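You operate a simulated robot arm through the tools that you are given. There is no shell and no other tool. Be economical: measure what you need, move in short steps, check, and stop when the job is done.

Carry out the task below with a simulated robot arm. There is one attempt and no reset: what you move stays moved.

Task
Take the purple lead box and put it in the orange tote tray.

Only the result counts: the job must be done as asked and must still hold three seconds after the hand-in. Knocking over, shifting, dropping, spilling or breaking anything else fails it.

Robot
A 7-joint arm with a two-finger parallel gripper, fixed in place. Base frame: the origin is at the foot of the arm, x ahead of it, y to its left, z up; the work surface is at about z = 0. Lengths are in m, angles in rad, forces in N, time in s.
With the tool pointing down near the work surface it reaches from about 0.24 to 0.62 m from the base axis. Its first joint turns from -1.152 to 1.152 rad. Payload 2.6 kg.
The tool frame sits at the grasp point between the pads (the TCP): z along the fingers, y along the line on which they close. The tips reach 0.03 m beyond it. The gripper opens to 0.094 m. The fingers are 0.028 m wide and 0.01 m thick; the gripper's body (0.05 by 0.096 m) begins 0.055 m behind the TCP.
Orientation is that of the tool frame in the base frame, as [roll, pitch, yaw] about the fixed x, y, z axes, in that order (R = Rz(yaw) Ry(pitch) Rx(roll)). With the fingers straight down and closing along the base's y, the tool's x points along the base's -x, its y along +y and its z along -z.

Tools
- The arm moves only by the tool move_arm. Its argument "increments" is a list of rows, each a list of 3 entries, a list of its own where there are three numbers: the shift along the base's x, y, z in m, then the turn about the base's z in rad, then the finger opening in m, from 0 to 0.094. In form: [[[x, y, z], yaw, grip], ...]. A call has 1 to 12 rows; each row shifts and turns the commanded pose from where the row before left it. Rows are played at 5 a second. More than 0.05 m and 0.15 rad between two rows, or a gripper value outside its range, and nothing of the call is played. A pose out of reach is approached as far as the arm can. The call stops where the force on the tool passes 40 N (or 10 N more than at its start, if that is more) or the arm is blocked; 0.2 s more then pass. The fingers move at their own pace (about 0.072 m/s each) and stop on an object; they squeeze with about 24 N. The grip force told is the motor's: it shows also when the fingers shut on nothing. Time passes only in rows, and 0.2 s behind the last, so rows that do not move let the fingers close. The reply holds the time, the measured pose of the TCP, the force on the tool along the base axes, the opening and the grip force, in the units named above and with some noise, and new pictures: "show" is both (left out), scene, wrist or none.
- Cameras (640 x 400 px; columns grow to the right, rows downward): "scene" is fixed at [0.0273, 0.4418, 0.5639]; the picture's right is [-0.63, -0.78, 0.00], its down [-0.53, 0.43, -0.73] and it looks along [0.57, -0.46, -0.68] (base axes); focal length 333 px, centre (320, 200). "wrist" rides on the gripper at [0.076, 0.014, -0.102] in the tool frame; the picture's right is [-0.18, 0.98, 0.00], its down [-0.75, -0.14, -0.64] and it looks along [-0.63, -0.12, 0.77] (tool axes); focal length 243 px, centre (320, 200). There is no depth. A picture from a camera that has moved, and an enlarged one, comes with that camera's place and axes in the base frame and with its lens. The place of the scene camera against the robot may be out by one fixed shift of up to 0.025 m in any direction.
- close_up(camera, box): a new picture of the part [left, top, right, bottom] of that camera's present view, enlarged. It takes no simulated time.
- job_done(): hands the job in; it is judged then, once.

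Work in short steps. Places have to be worked out from the pictures, the camera data and where the tool is seen: move nearer, look again, correct. Check each grasp and each placing, and mend what went wrong. You have 90 turns and 170 pictures in all, those below and enlarged ones among them. Open the gripper and draw the arm clear of the work before you hand the job in, unless the task says otherwise; then end with one line.

The tools are called after "Call:" as name(argument=value, ...) on one line, values as JSON. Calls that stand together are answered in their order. move_arm: Moves the arm, as the interface text tells. Its arguments: {"type":"object","properties":{"increments":{"type":"array"},"show":{"type":"string","enum":["both","scene","wrist","none"]}},"required":["increments"]} The other tools are called the same way: close_up (camera, box) takes an enlarged picture of a part of a camera's view; job_done () hands the job in.

At the start:

```text
time: 0.0
tcp_pos: [0.3273, 0.1272, 0.292]
ee_rot: [-3.141, 0.0, -3.141]
force: [-0.5, 0.8, -0.1]
finger_gap: 0.0941
gripper_force: 0.0
```

scene: 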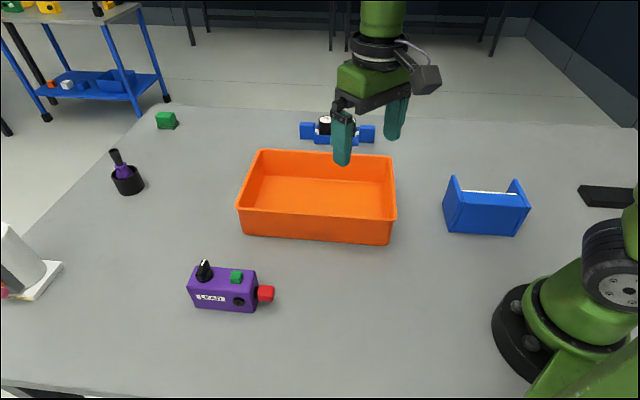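
wrist: 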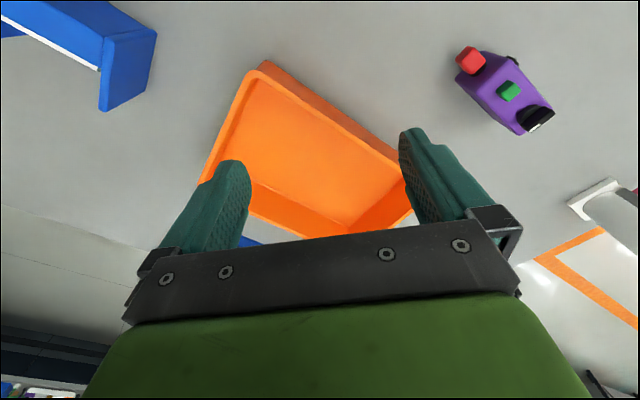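

I'll take enlarged views of the purple box and the tray to measure them.

Call:
close_up(camera="scene", box=[170, 240, 298, 320])

Call:
close_up(camera="wrist", box=[430, 30, 590, 150])

```text
5.00 times, centred on (234, 280) of scene
camera zoom: at [0.0273, 0.4418, 0.5639], right [-0.63, -0.78, 0.0], down [-0.53, 0.43, -0.73], along [0.57, -0.46, -0.68], focal length 1665 px, centre (750, -200)
```

zoom: 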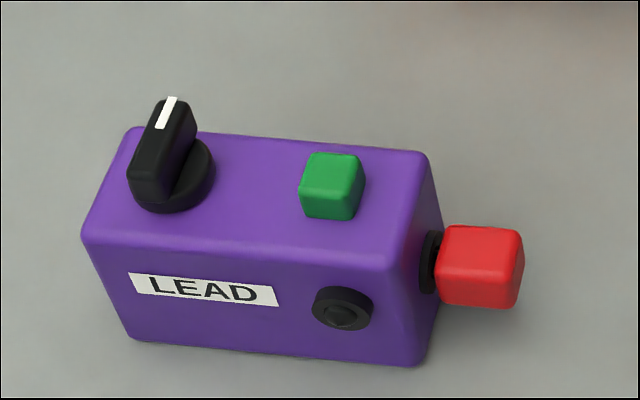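

```text
3.33 times, centred on (510, 90) of wrist
camera zoom: at [0.2524, 0.1423, 0.3956], right [0.18, 0.98, 0.0], down [0.75, -0.14, 0.64], along [0.63, -0.12, -0.77], focal length 809 px, centre (-313, 567)
```

zoom: 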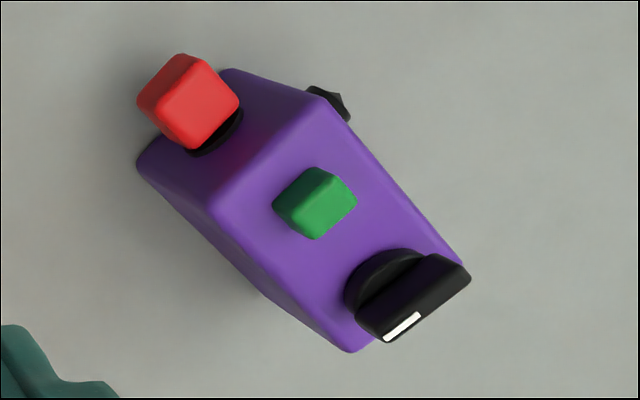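

Both views put the box at about (0.40, 0.37), about 0.107 × 0.048 × 0.062 m, with its long axis at 45° to base x. I'll go above it, turning 45° so the fingers close across its width, then look again.

Call:
move_arm(increments=[[[0.012, 0.04, -0.008], 0.131, 0.094], [[0.012, 0.04, -0.008], 0.131, 0.094], [[0.012, 0.04, -0.008], 0.131, 0.094], [[0.012, 0.04, -0.008], 0.131, 0.094], [[0.012, 0.04, -0.008], 0.131, 0.094], [[0.012, 0.04, -0.008], 0.13, 0.094], [[0, 0, 0], 0, 0.094]])

```text
time: 1.6
tcp_pos: [0.3996, 0.3631, 0.2432]
ee_rot: [3.141, -0.001, -2.355]
force: [0.5, 0.3, 0.2]
finger_gap: 0.0938
gripper_force: 0.0
camera wrist: at [0.3363, 0.3198, 0.3464], right [-0.57, 0.82, 0.0], down [0.63, 0.43, 0.64], along [0.53, 0.36, -0.77], focal length 243 px, centre (320, 200)
```

scene: 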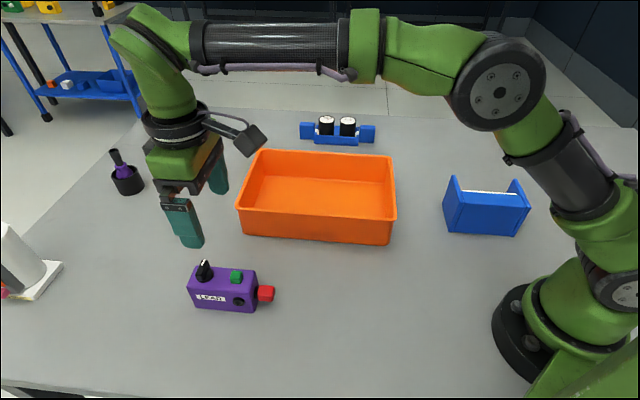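
wrist: 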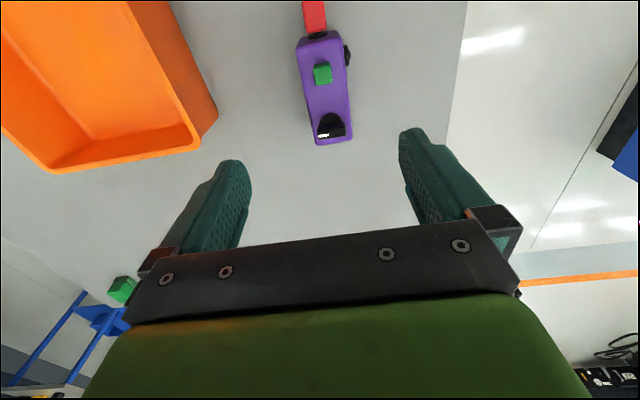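

The box is now nearly below the tool; I'll enlarge the wrist view for an accurate position and angle.

Call:
close_up(camera="wrist", box=[240, 0, 400, 160])

```text
2.50 times, centred on (320, 80) of wrist
camera zoom: at [0.3363, 0.3198, 0.3464], right [-0.57, 0.82, 0.0], down [0.63, 0.43, 0.64], along [0.53, 0.36, -0.77], focal length 606 px, centre (320, 500)
```

zoom: 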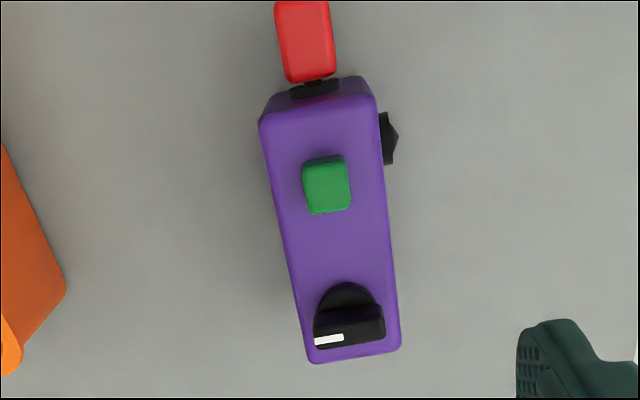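

The top face centre works out at (0.405, 0.376) at 45°, with a jack sticking out of one side near the red end. I'll shift the grasp about 7 mm toward the knob end to miss the jack, and descend partway.

Call:
move_arm(increments=[[[0.0105, 0.018, 0], 0, 0.094], [[0, 0, -0.04], 0, 0.094], [[0, 0, -0.04], 0, 0.094], [[0, 0, -0.02], 0, 0.094], [[0, 0, 0], 0, 0.094]])

```text
time: 2.8
tcp_pos: [0.4091, 0.3825, 0.1442]
ee_rot: [-3.141, 0.001, -2.356]
force: [-0.3, -0.1, -0.3]
finger_gap: 0.0941
gripper_force: 0.0
camera wrist: at [0.3459, 0.3394, 0.2469], right [-0.56, 0.83, 0.0], down [0.63, 0.43, 0.64], along [0.53, 0.36, -0.77], focal length 243 px, centre (320, 200)
```

scene: 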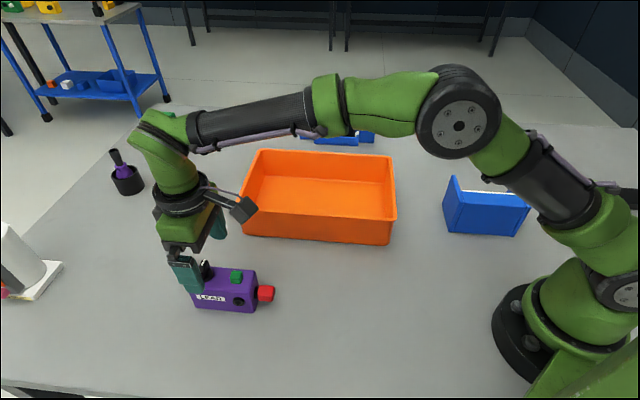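
wrist: 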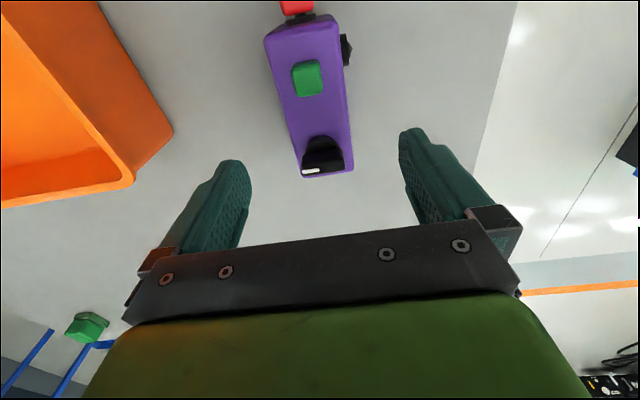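

The position is consistent from this height, at (0.4055, 0.376), and the fingers straddle the box. I'll descend the rest of the way with the gripper open.

Call:
move_arm(increments=[[[0.001, -0.001, -0.03], 0, 0.094], [[0, 0, -0.03], 0, 0.094], [[0, 0, -0.02], 0, 0.094], [[0, 0, -0.013], 0, 0.094], [[0, 0, 0], 0, 0.094]])

Call:
close_up(camera="scene", box=[150, 220, 298, 320])

```text
time: 4.0
tcp_pos: [0.4112, 0.3837, 0.0525]
ee_rot: [-3.141, 0.0, -2.356]
force: [0.0, 0.3, -0.4]
finger_gap: 0.094
gripper_force: 0.0
camera wrist: at [0.3478, 0.3403, 0.1556], right [-0.56, 0.83, 0.0], down [0.63, 0.43, 0.64], along [0.53, 0.36, -0.77], focal length 243 px, centre (320, 200)
```

scene: 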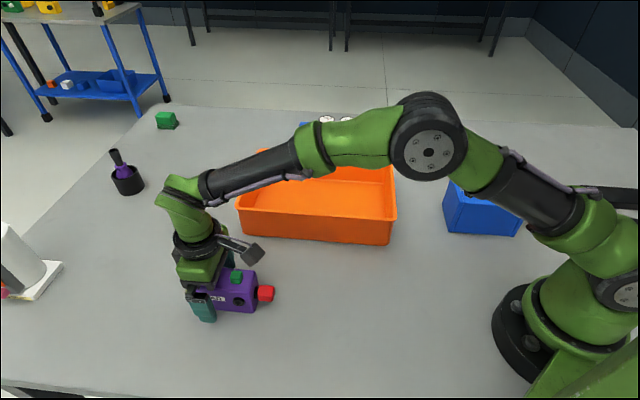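
wrist: 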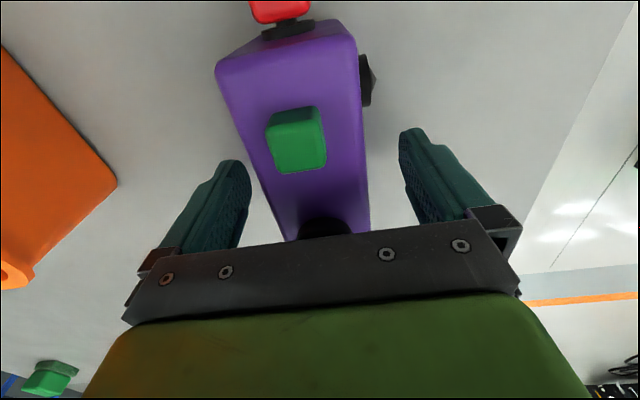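

```text
4.00 times, centred on (224, 270) of scene
camera zoom: at [0.0273, 0.4418, 0.5639], right [-0.63, -0.78, 0.0], down [-0.53, 0.43, -0.73], along [0.57, -0.46, -0.68], focal length 1332 px, centre (704, -80)
```

zoom: 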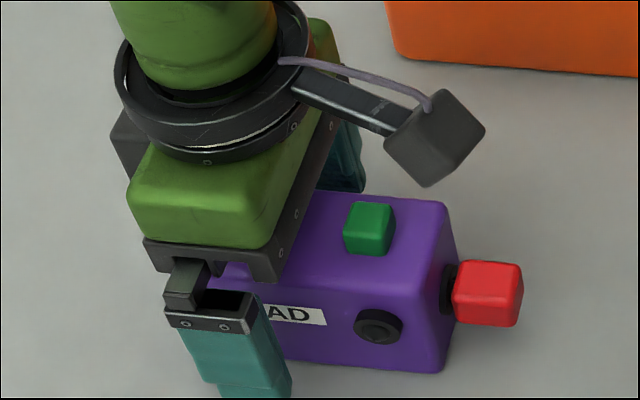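

The jack ends about 34 mm from the red end, so there is room to grip closer to the centre. I'll shift 7 mm toward the red end and close the fingers.

Call:
move_arm(increments=[[[-0.0045, -0.006, -0.002], 0, 0.094], [[0, 0, 0], 0, 0.07], [[0, 0, 0], 0, 0.05], [[0, 0, 0], 0, 0.03], [[0, 0, 0], 0, 0.03], [[0, 0, 0], 0, 0.03]])

```text
time: 5.4
tcp_pos: [0.4062, 0.377, 0.0506]
ee_rot: [3.141, 0.001, -2.357]
force: [-1.3, 0.1, 0.8]
finger_gap: 0.0522
gripper_force: 24.3
camera wrist: at [0.343, 0.3333, 0.1539], right [-0.56, 0.83, 0.0], down [0.63, 0.43, 0.64], along [0.53, 0.36, -0.77], focal length 243 px, centre (320, 200)
```

scene: 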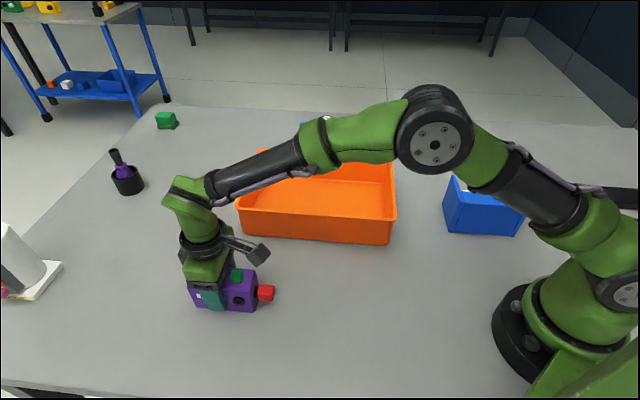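
wrist: 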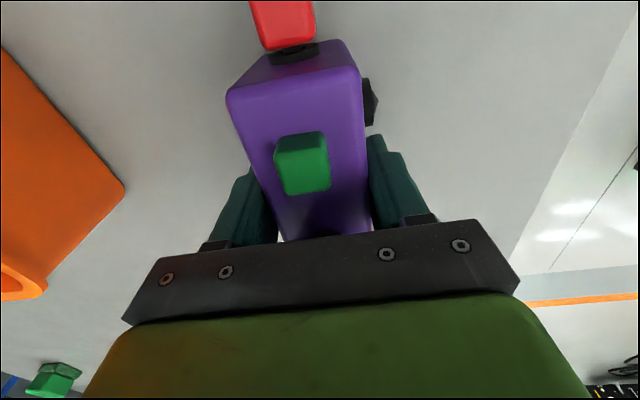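

The fingers have stopped on the box at 52 mm with 24 N. I'll lift a few centimetres slowly to test for slip or tilt.

Call:
move_arm(increments=[[[0, 0, 0.005], 0, 0.03], [[0, 0, 0.01], 0, 0.03], [[0, 0, 0.015], 0, 0.03], [[0, 0, 0.015], 0, 0.03], [[0, 0, 0], 0, 0.03]])

```text
time: 6.6
tcp_pos: [0.4071, 0.3763, 0.0946]
ee_rot: [3.142, 0.001, -2.356]
force: [0.2, -0.1, -2.3]
finger_gap: 0.0522
gripper_force: 23.7
camera wrist: at [0.344, 0.3334, 0.1972], right [-0.56, 0.83, 0.0], down [0.63, 0.43, 0.64], along [0.53, 0.36, -0.77], focal length 243 px, centre (320, 200)
```

scene: 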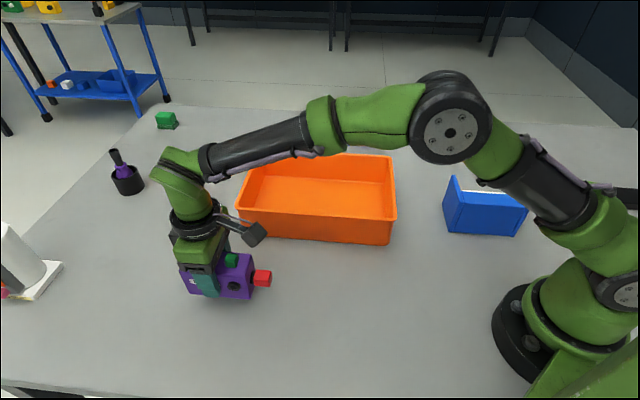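
wrist: 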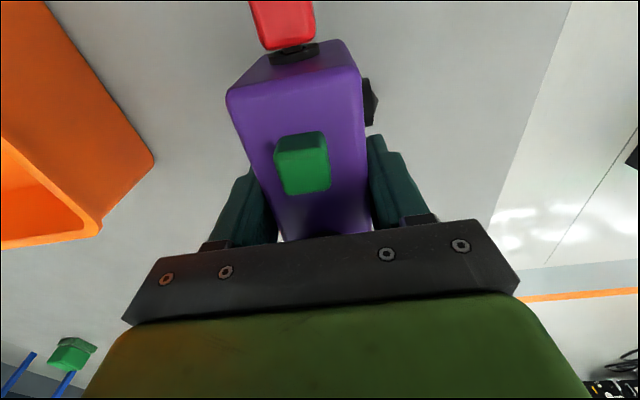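

The lift is clean, with no slip (load about 2.3 N). I'll raise the box above rim height, carry it over the tray centre near (0.51, 0.067), and check there.

Call:
move_arm(increments=[[[0, 0, 0.03], 0, 0.03], [[0, 0, 0.035], 0, 0.03], [[0, 0, 0.035], 0, 0.03], [[0.013, -0.039, 0], 0, 0.03], [[0.013, -0.039, 0], 0, 0.03], [[0.013, -0.039, 0], 0, 0.03], [[0.013, -0.039, 0], 0, 0.03], [[0.013, -0.039, 0], 0, 0.03], [[0.013, -0.039, 0], 0, 0.03], [[0.013, -0.039, 0], 0, 0.03], [[0.013, -0.039, 0], 0, 0.03], [[0, 0, 0], 0, 0.03]])

```text
time: 9.2
tcp_pos: [0.5109, 0.0657, 0.1955]
ee_rot: [3.141, -0.001, -2.355]
force: [0.0, -0.2, -2.8]
finger_gap: 0.0523
gripper_force: 24.0
camera wrist: at [0.4475, 0.0227, 0.2986], right [-0.56, 0.83, 0.0], down [0.63, 0.43, 0.64], along [0.53, 0.36, -0.77], focal length 243 px, centre (320, 200)
```

scene: 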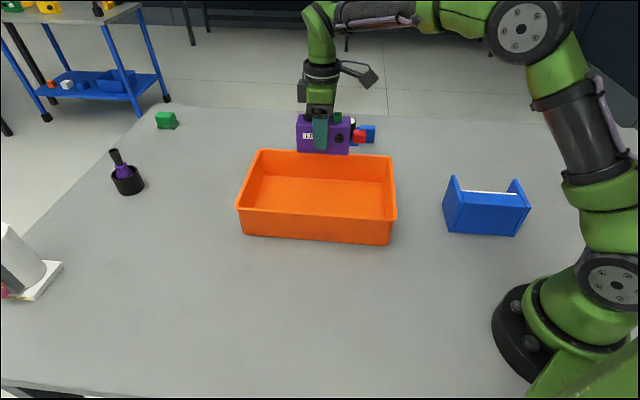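
wrist: 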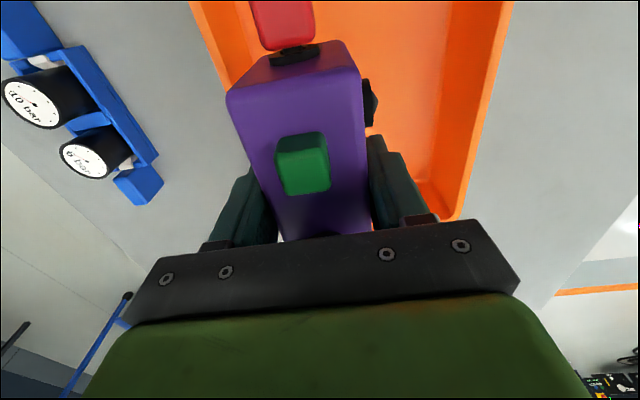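

Comparing the two views shows the tray rim is about 0.09 m high, so its centre is nearer (0.48, 0.086). I'll correct over to that and look again before lowering.

Call:
move_arm(increments=[[[-0.015, 0.0105, 0], 0, 0.03], [[-0.015, 0.0105, 0], 0, 0.03], [[0, 0, -0.02], 0, 0.03], [[0, 0, 0], 0, 0.03]])

```text
time: 10.2
tcp_pos: [0.481, 0.0889, 0.1745]
ee_rot: [3.14, 0.001, -2.356]
force: [0.1, -0.1, -2.5]
finger_gap: 0.0522
gripper_force: 23.8
camera wrist: at [0.4177, 0.0458, 0.2773], right [-0.56, 0.83, 0.0], down [0.63, 0.43, 0.64], along [0.53, 0.36, -0.77], focal length 243 px, centre (320, 200)
```

scene: 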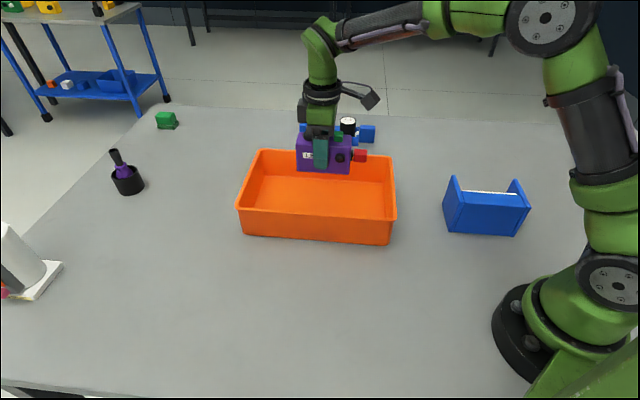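
wrist: 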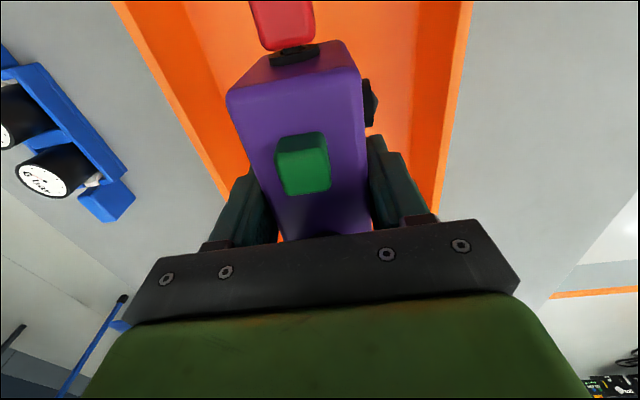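

The box now sits between the tray's two long walls in the wrist view. I'll lower it partway and check the clearances.

Call:
move_arm(increments=[[[0, 0, -0.03], 0, 0.03], [[0, 0, -0.03], 0, 0.03], [[0, 0, -0.02], 0, 0.03], [[0, 0, 0], 0, 0.03]])

```text
time: 11.2
tcp_pos: [0.4817, 0.0884, 0.0939]
ee_rot: [3.141, -0.001, -2.355]
force: [-0.2, -0.2, -3.1]
finger_gap: 0.0524
gripper_force: 24.4
camera wrist: at [0.4179, 0.0447, 0.1971], right [-0.56, 0.83, 0.0], down [0.63, 0.43, 0.64], along [0.53, 0.36, -0.77], focal length 243 px, centre (320, 200)
```

scene: 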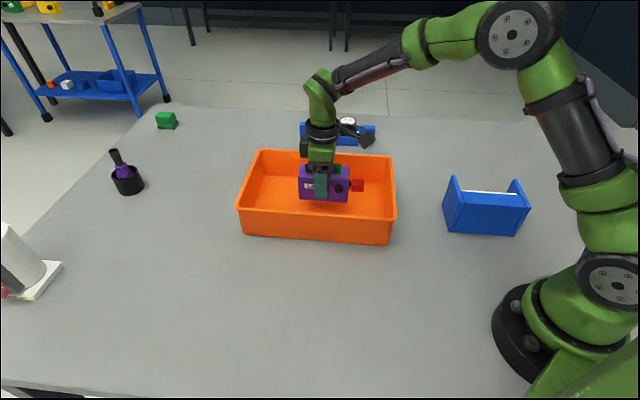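
wrist: 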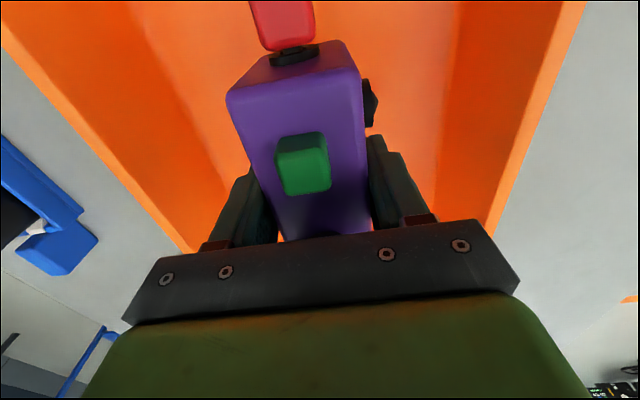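

The box is well centred with clear walls on both sides. I'll lower it in small steps to just above floor contact.

Call:
move_arm(increments=[[[0, 0, -0.015], 0, 0.03], [[0, 0, -0.01], 0, 0.03], [[0, 0, -0.007], 0, 0.03], [[0, 0, -0.004], 0, 0.03], [[0, 0, 0], 0, 0.03]])

```text
time: 12.4
tcp_pos: [0.48, 0.0871, 0.0579]
ee_rot: [3.141, 0.0, -2.357]
force: [-0.2, -0.1, -3.5]
finger_gap: 0.0521
gripper_force: 24.0
camera wrist: at [0.4171, 0.0445, 0.161], right [-0.56, 0.83, 0.0], down [0.63, 0.43, 0.64], along [0.53, 0.36, -0.77], focal length 243 px, centre (320, 200)
```

scene: 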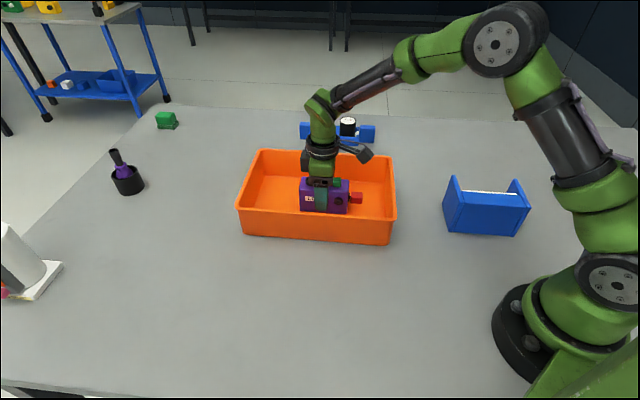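
wrist: 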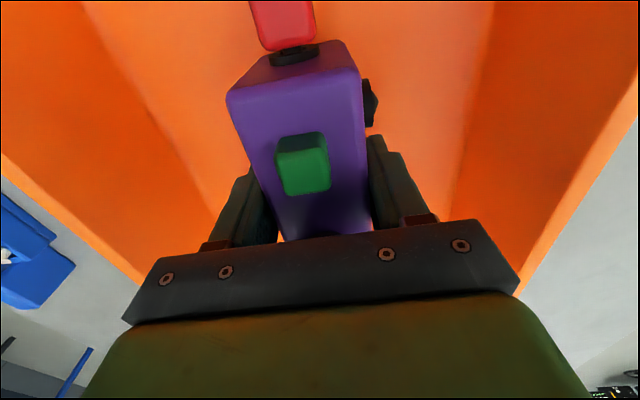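

There's no contact yet, since the force is still just the load. I'll continue in 1–2 mm steps.

Call:
move_arm(increments=[[[0, 0, -0.002], 0, 0.03], [[0, 0, -0.001], 0, 0.03], [[0, 0, 0], 0, 0.03]], show="none")

```text
time: 13.2
tcp_pos: [0.4814, 0.0864, 0.0546]
ee_rot: [-3.141, -0.001, -2.356]
force: [0.0, 0.8, -2.5]
finger_gap: 0.0522
gripper_force: 24.1
```

Still only the load shows, so I'll go down another 2 mm.

Call:
move_arm(increments=[[[0, 0, -0.001], 0, 0.03], [[0, 0, -0.001], 0, 0.03], [[0, 0, 0], 0, 0.03]], show="none")

```text
time: 14.0
tcp_pos: [0.4814, 0.0877, 0.0541]
ee_rot: [-3.139, 0.002, -2.356]
force: [-4.5, -3.9, 13.9]
finger_gap: 0.0524
gripper_force: 23.8
```

The force has jumped to +14 N, so the box is resting on the tray floor. I'll ease up 1 mm, open the fingers fully and look.

Call:
move_arm(increments=[[[0, 0, 0.001], 0, 0.03], [[0, 0, 0], 0, 0.06], [[0, 0, 0], 0, 0.085], [[0, 0, 0], 0, 0.085], [[0, 0, 0], 0, 0.085]])

```text
time: 15.2
tcp_pos: [0.4815, 0.087, 0.0558]
ee_rot: [-3.14, 0.0, -2.356]
force: [0.5, -0.1, 0.2]
finger_gap: 0.0853
gripper_force: 0.2
camera wrist: at [0.4177, 0.0439, 0.1579], right [-0.56, 0.83, 0.0], down [0.63, 0.43, 0.64], along [0.53, 0.36, -0.77], focal length 243 px, centre (320, 200)
```

scene: 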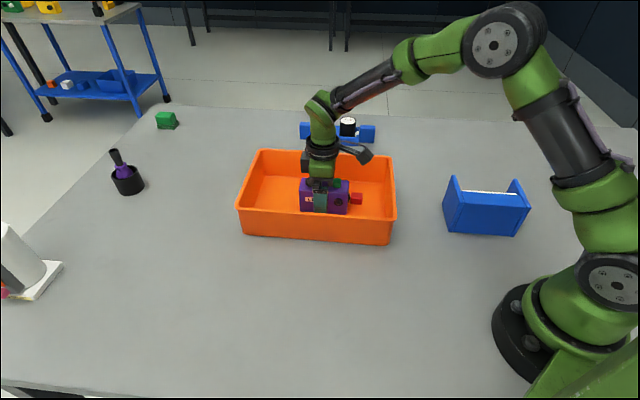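
wrist: 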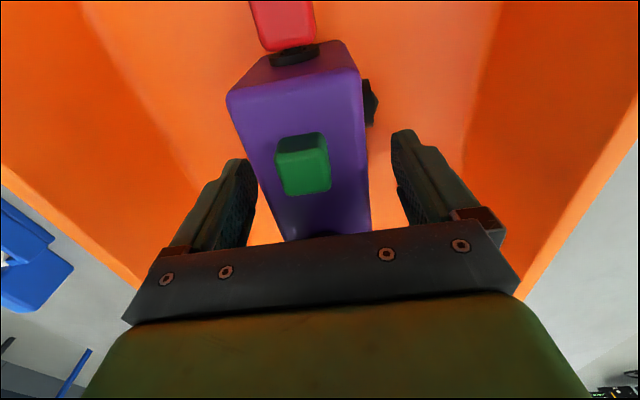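

The fingers are clear of the box and it stayed upright. I'll rise straight up and check the result.

Call:
move_arm(increments=[[[0, 0, 0.02], 0, 0.085], [[0, 0, 0.04], 0, 0.085], [[0, 0, 0.04], 0, 0.085], [[0, 0, 0.04], 0, 0.085], [[0, 0, 0.04], 0, 0.085], [[-0.03, 0, 0.03], 0, 0.085], [[-0.04, 0, 0.01], 0, 0.085], [[-0.04, 0, 0], 0, 0.085], [[0, 0, 0], 0, 0.085]])

```text
time: 17.2
tcp_pos: [0.3687, 0.0857, 0.2739]
ee_rot: [3.141, 0.001, -2.356]
force: [-0.6, -0.1, 0.3]
finger_gap: 0.085
gripper_force: 0.0
camera wrist: at [0.3048, 0.0418, 0.3776], right [-0.56, 0.83, 0.0], down [0.63, 0.43, 0.64], along [0.53, 0.36, -0.77], focal length 243 px, centre (320, 200)
```

scene: 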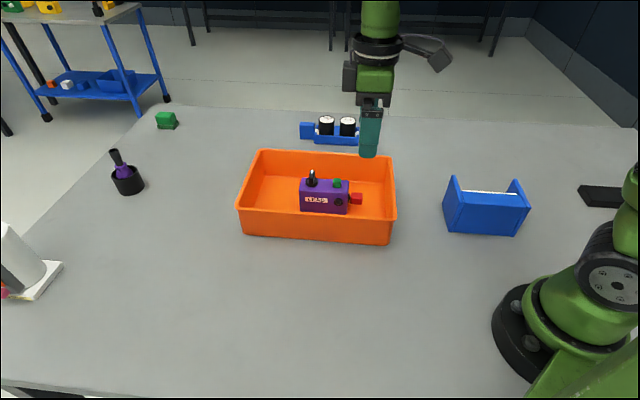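
wrist: 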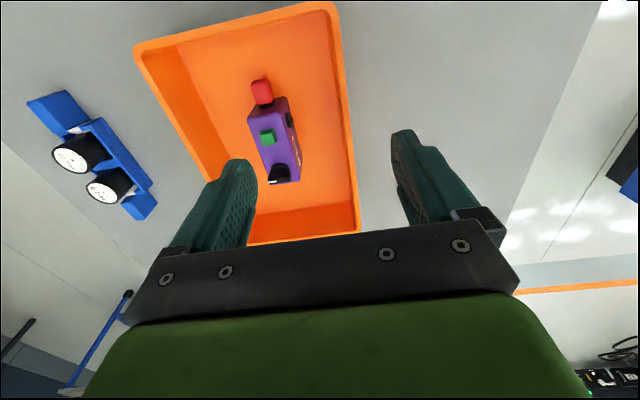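

The box stands upright inside the tray, nothing else has moved, and the arm is clear with the gripper open. I'm handing the job in.

Call:
job_done()

```text
The job is handed in.
```

The purple lead box is standing upright in the orange tote tray, nothing else was moved, and the arm is clear with the gripper open.
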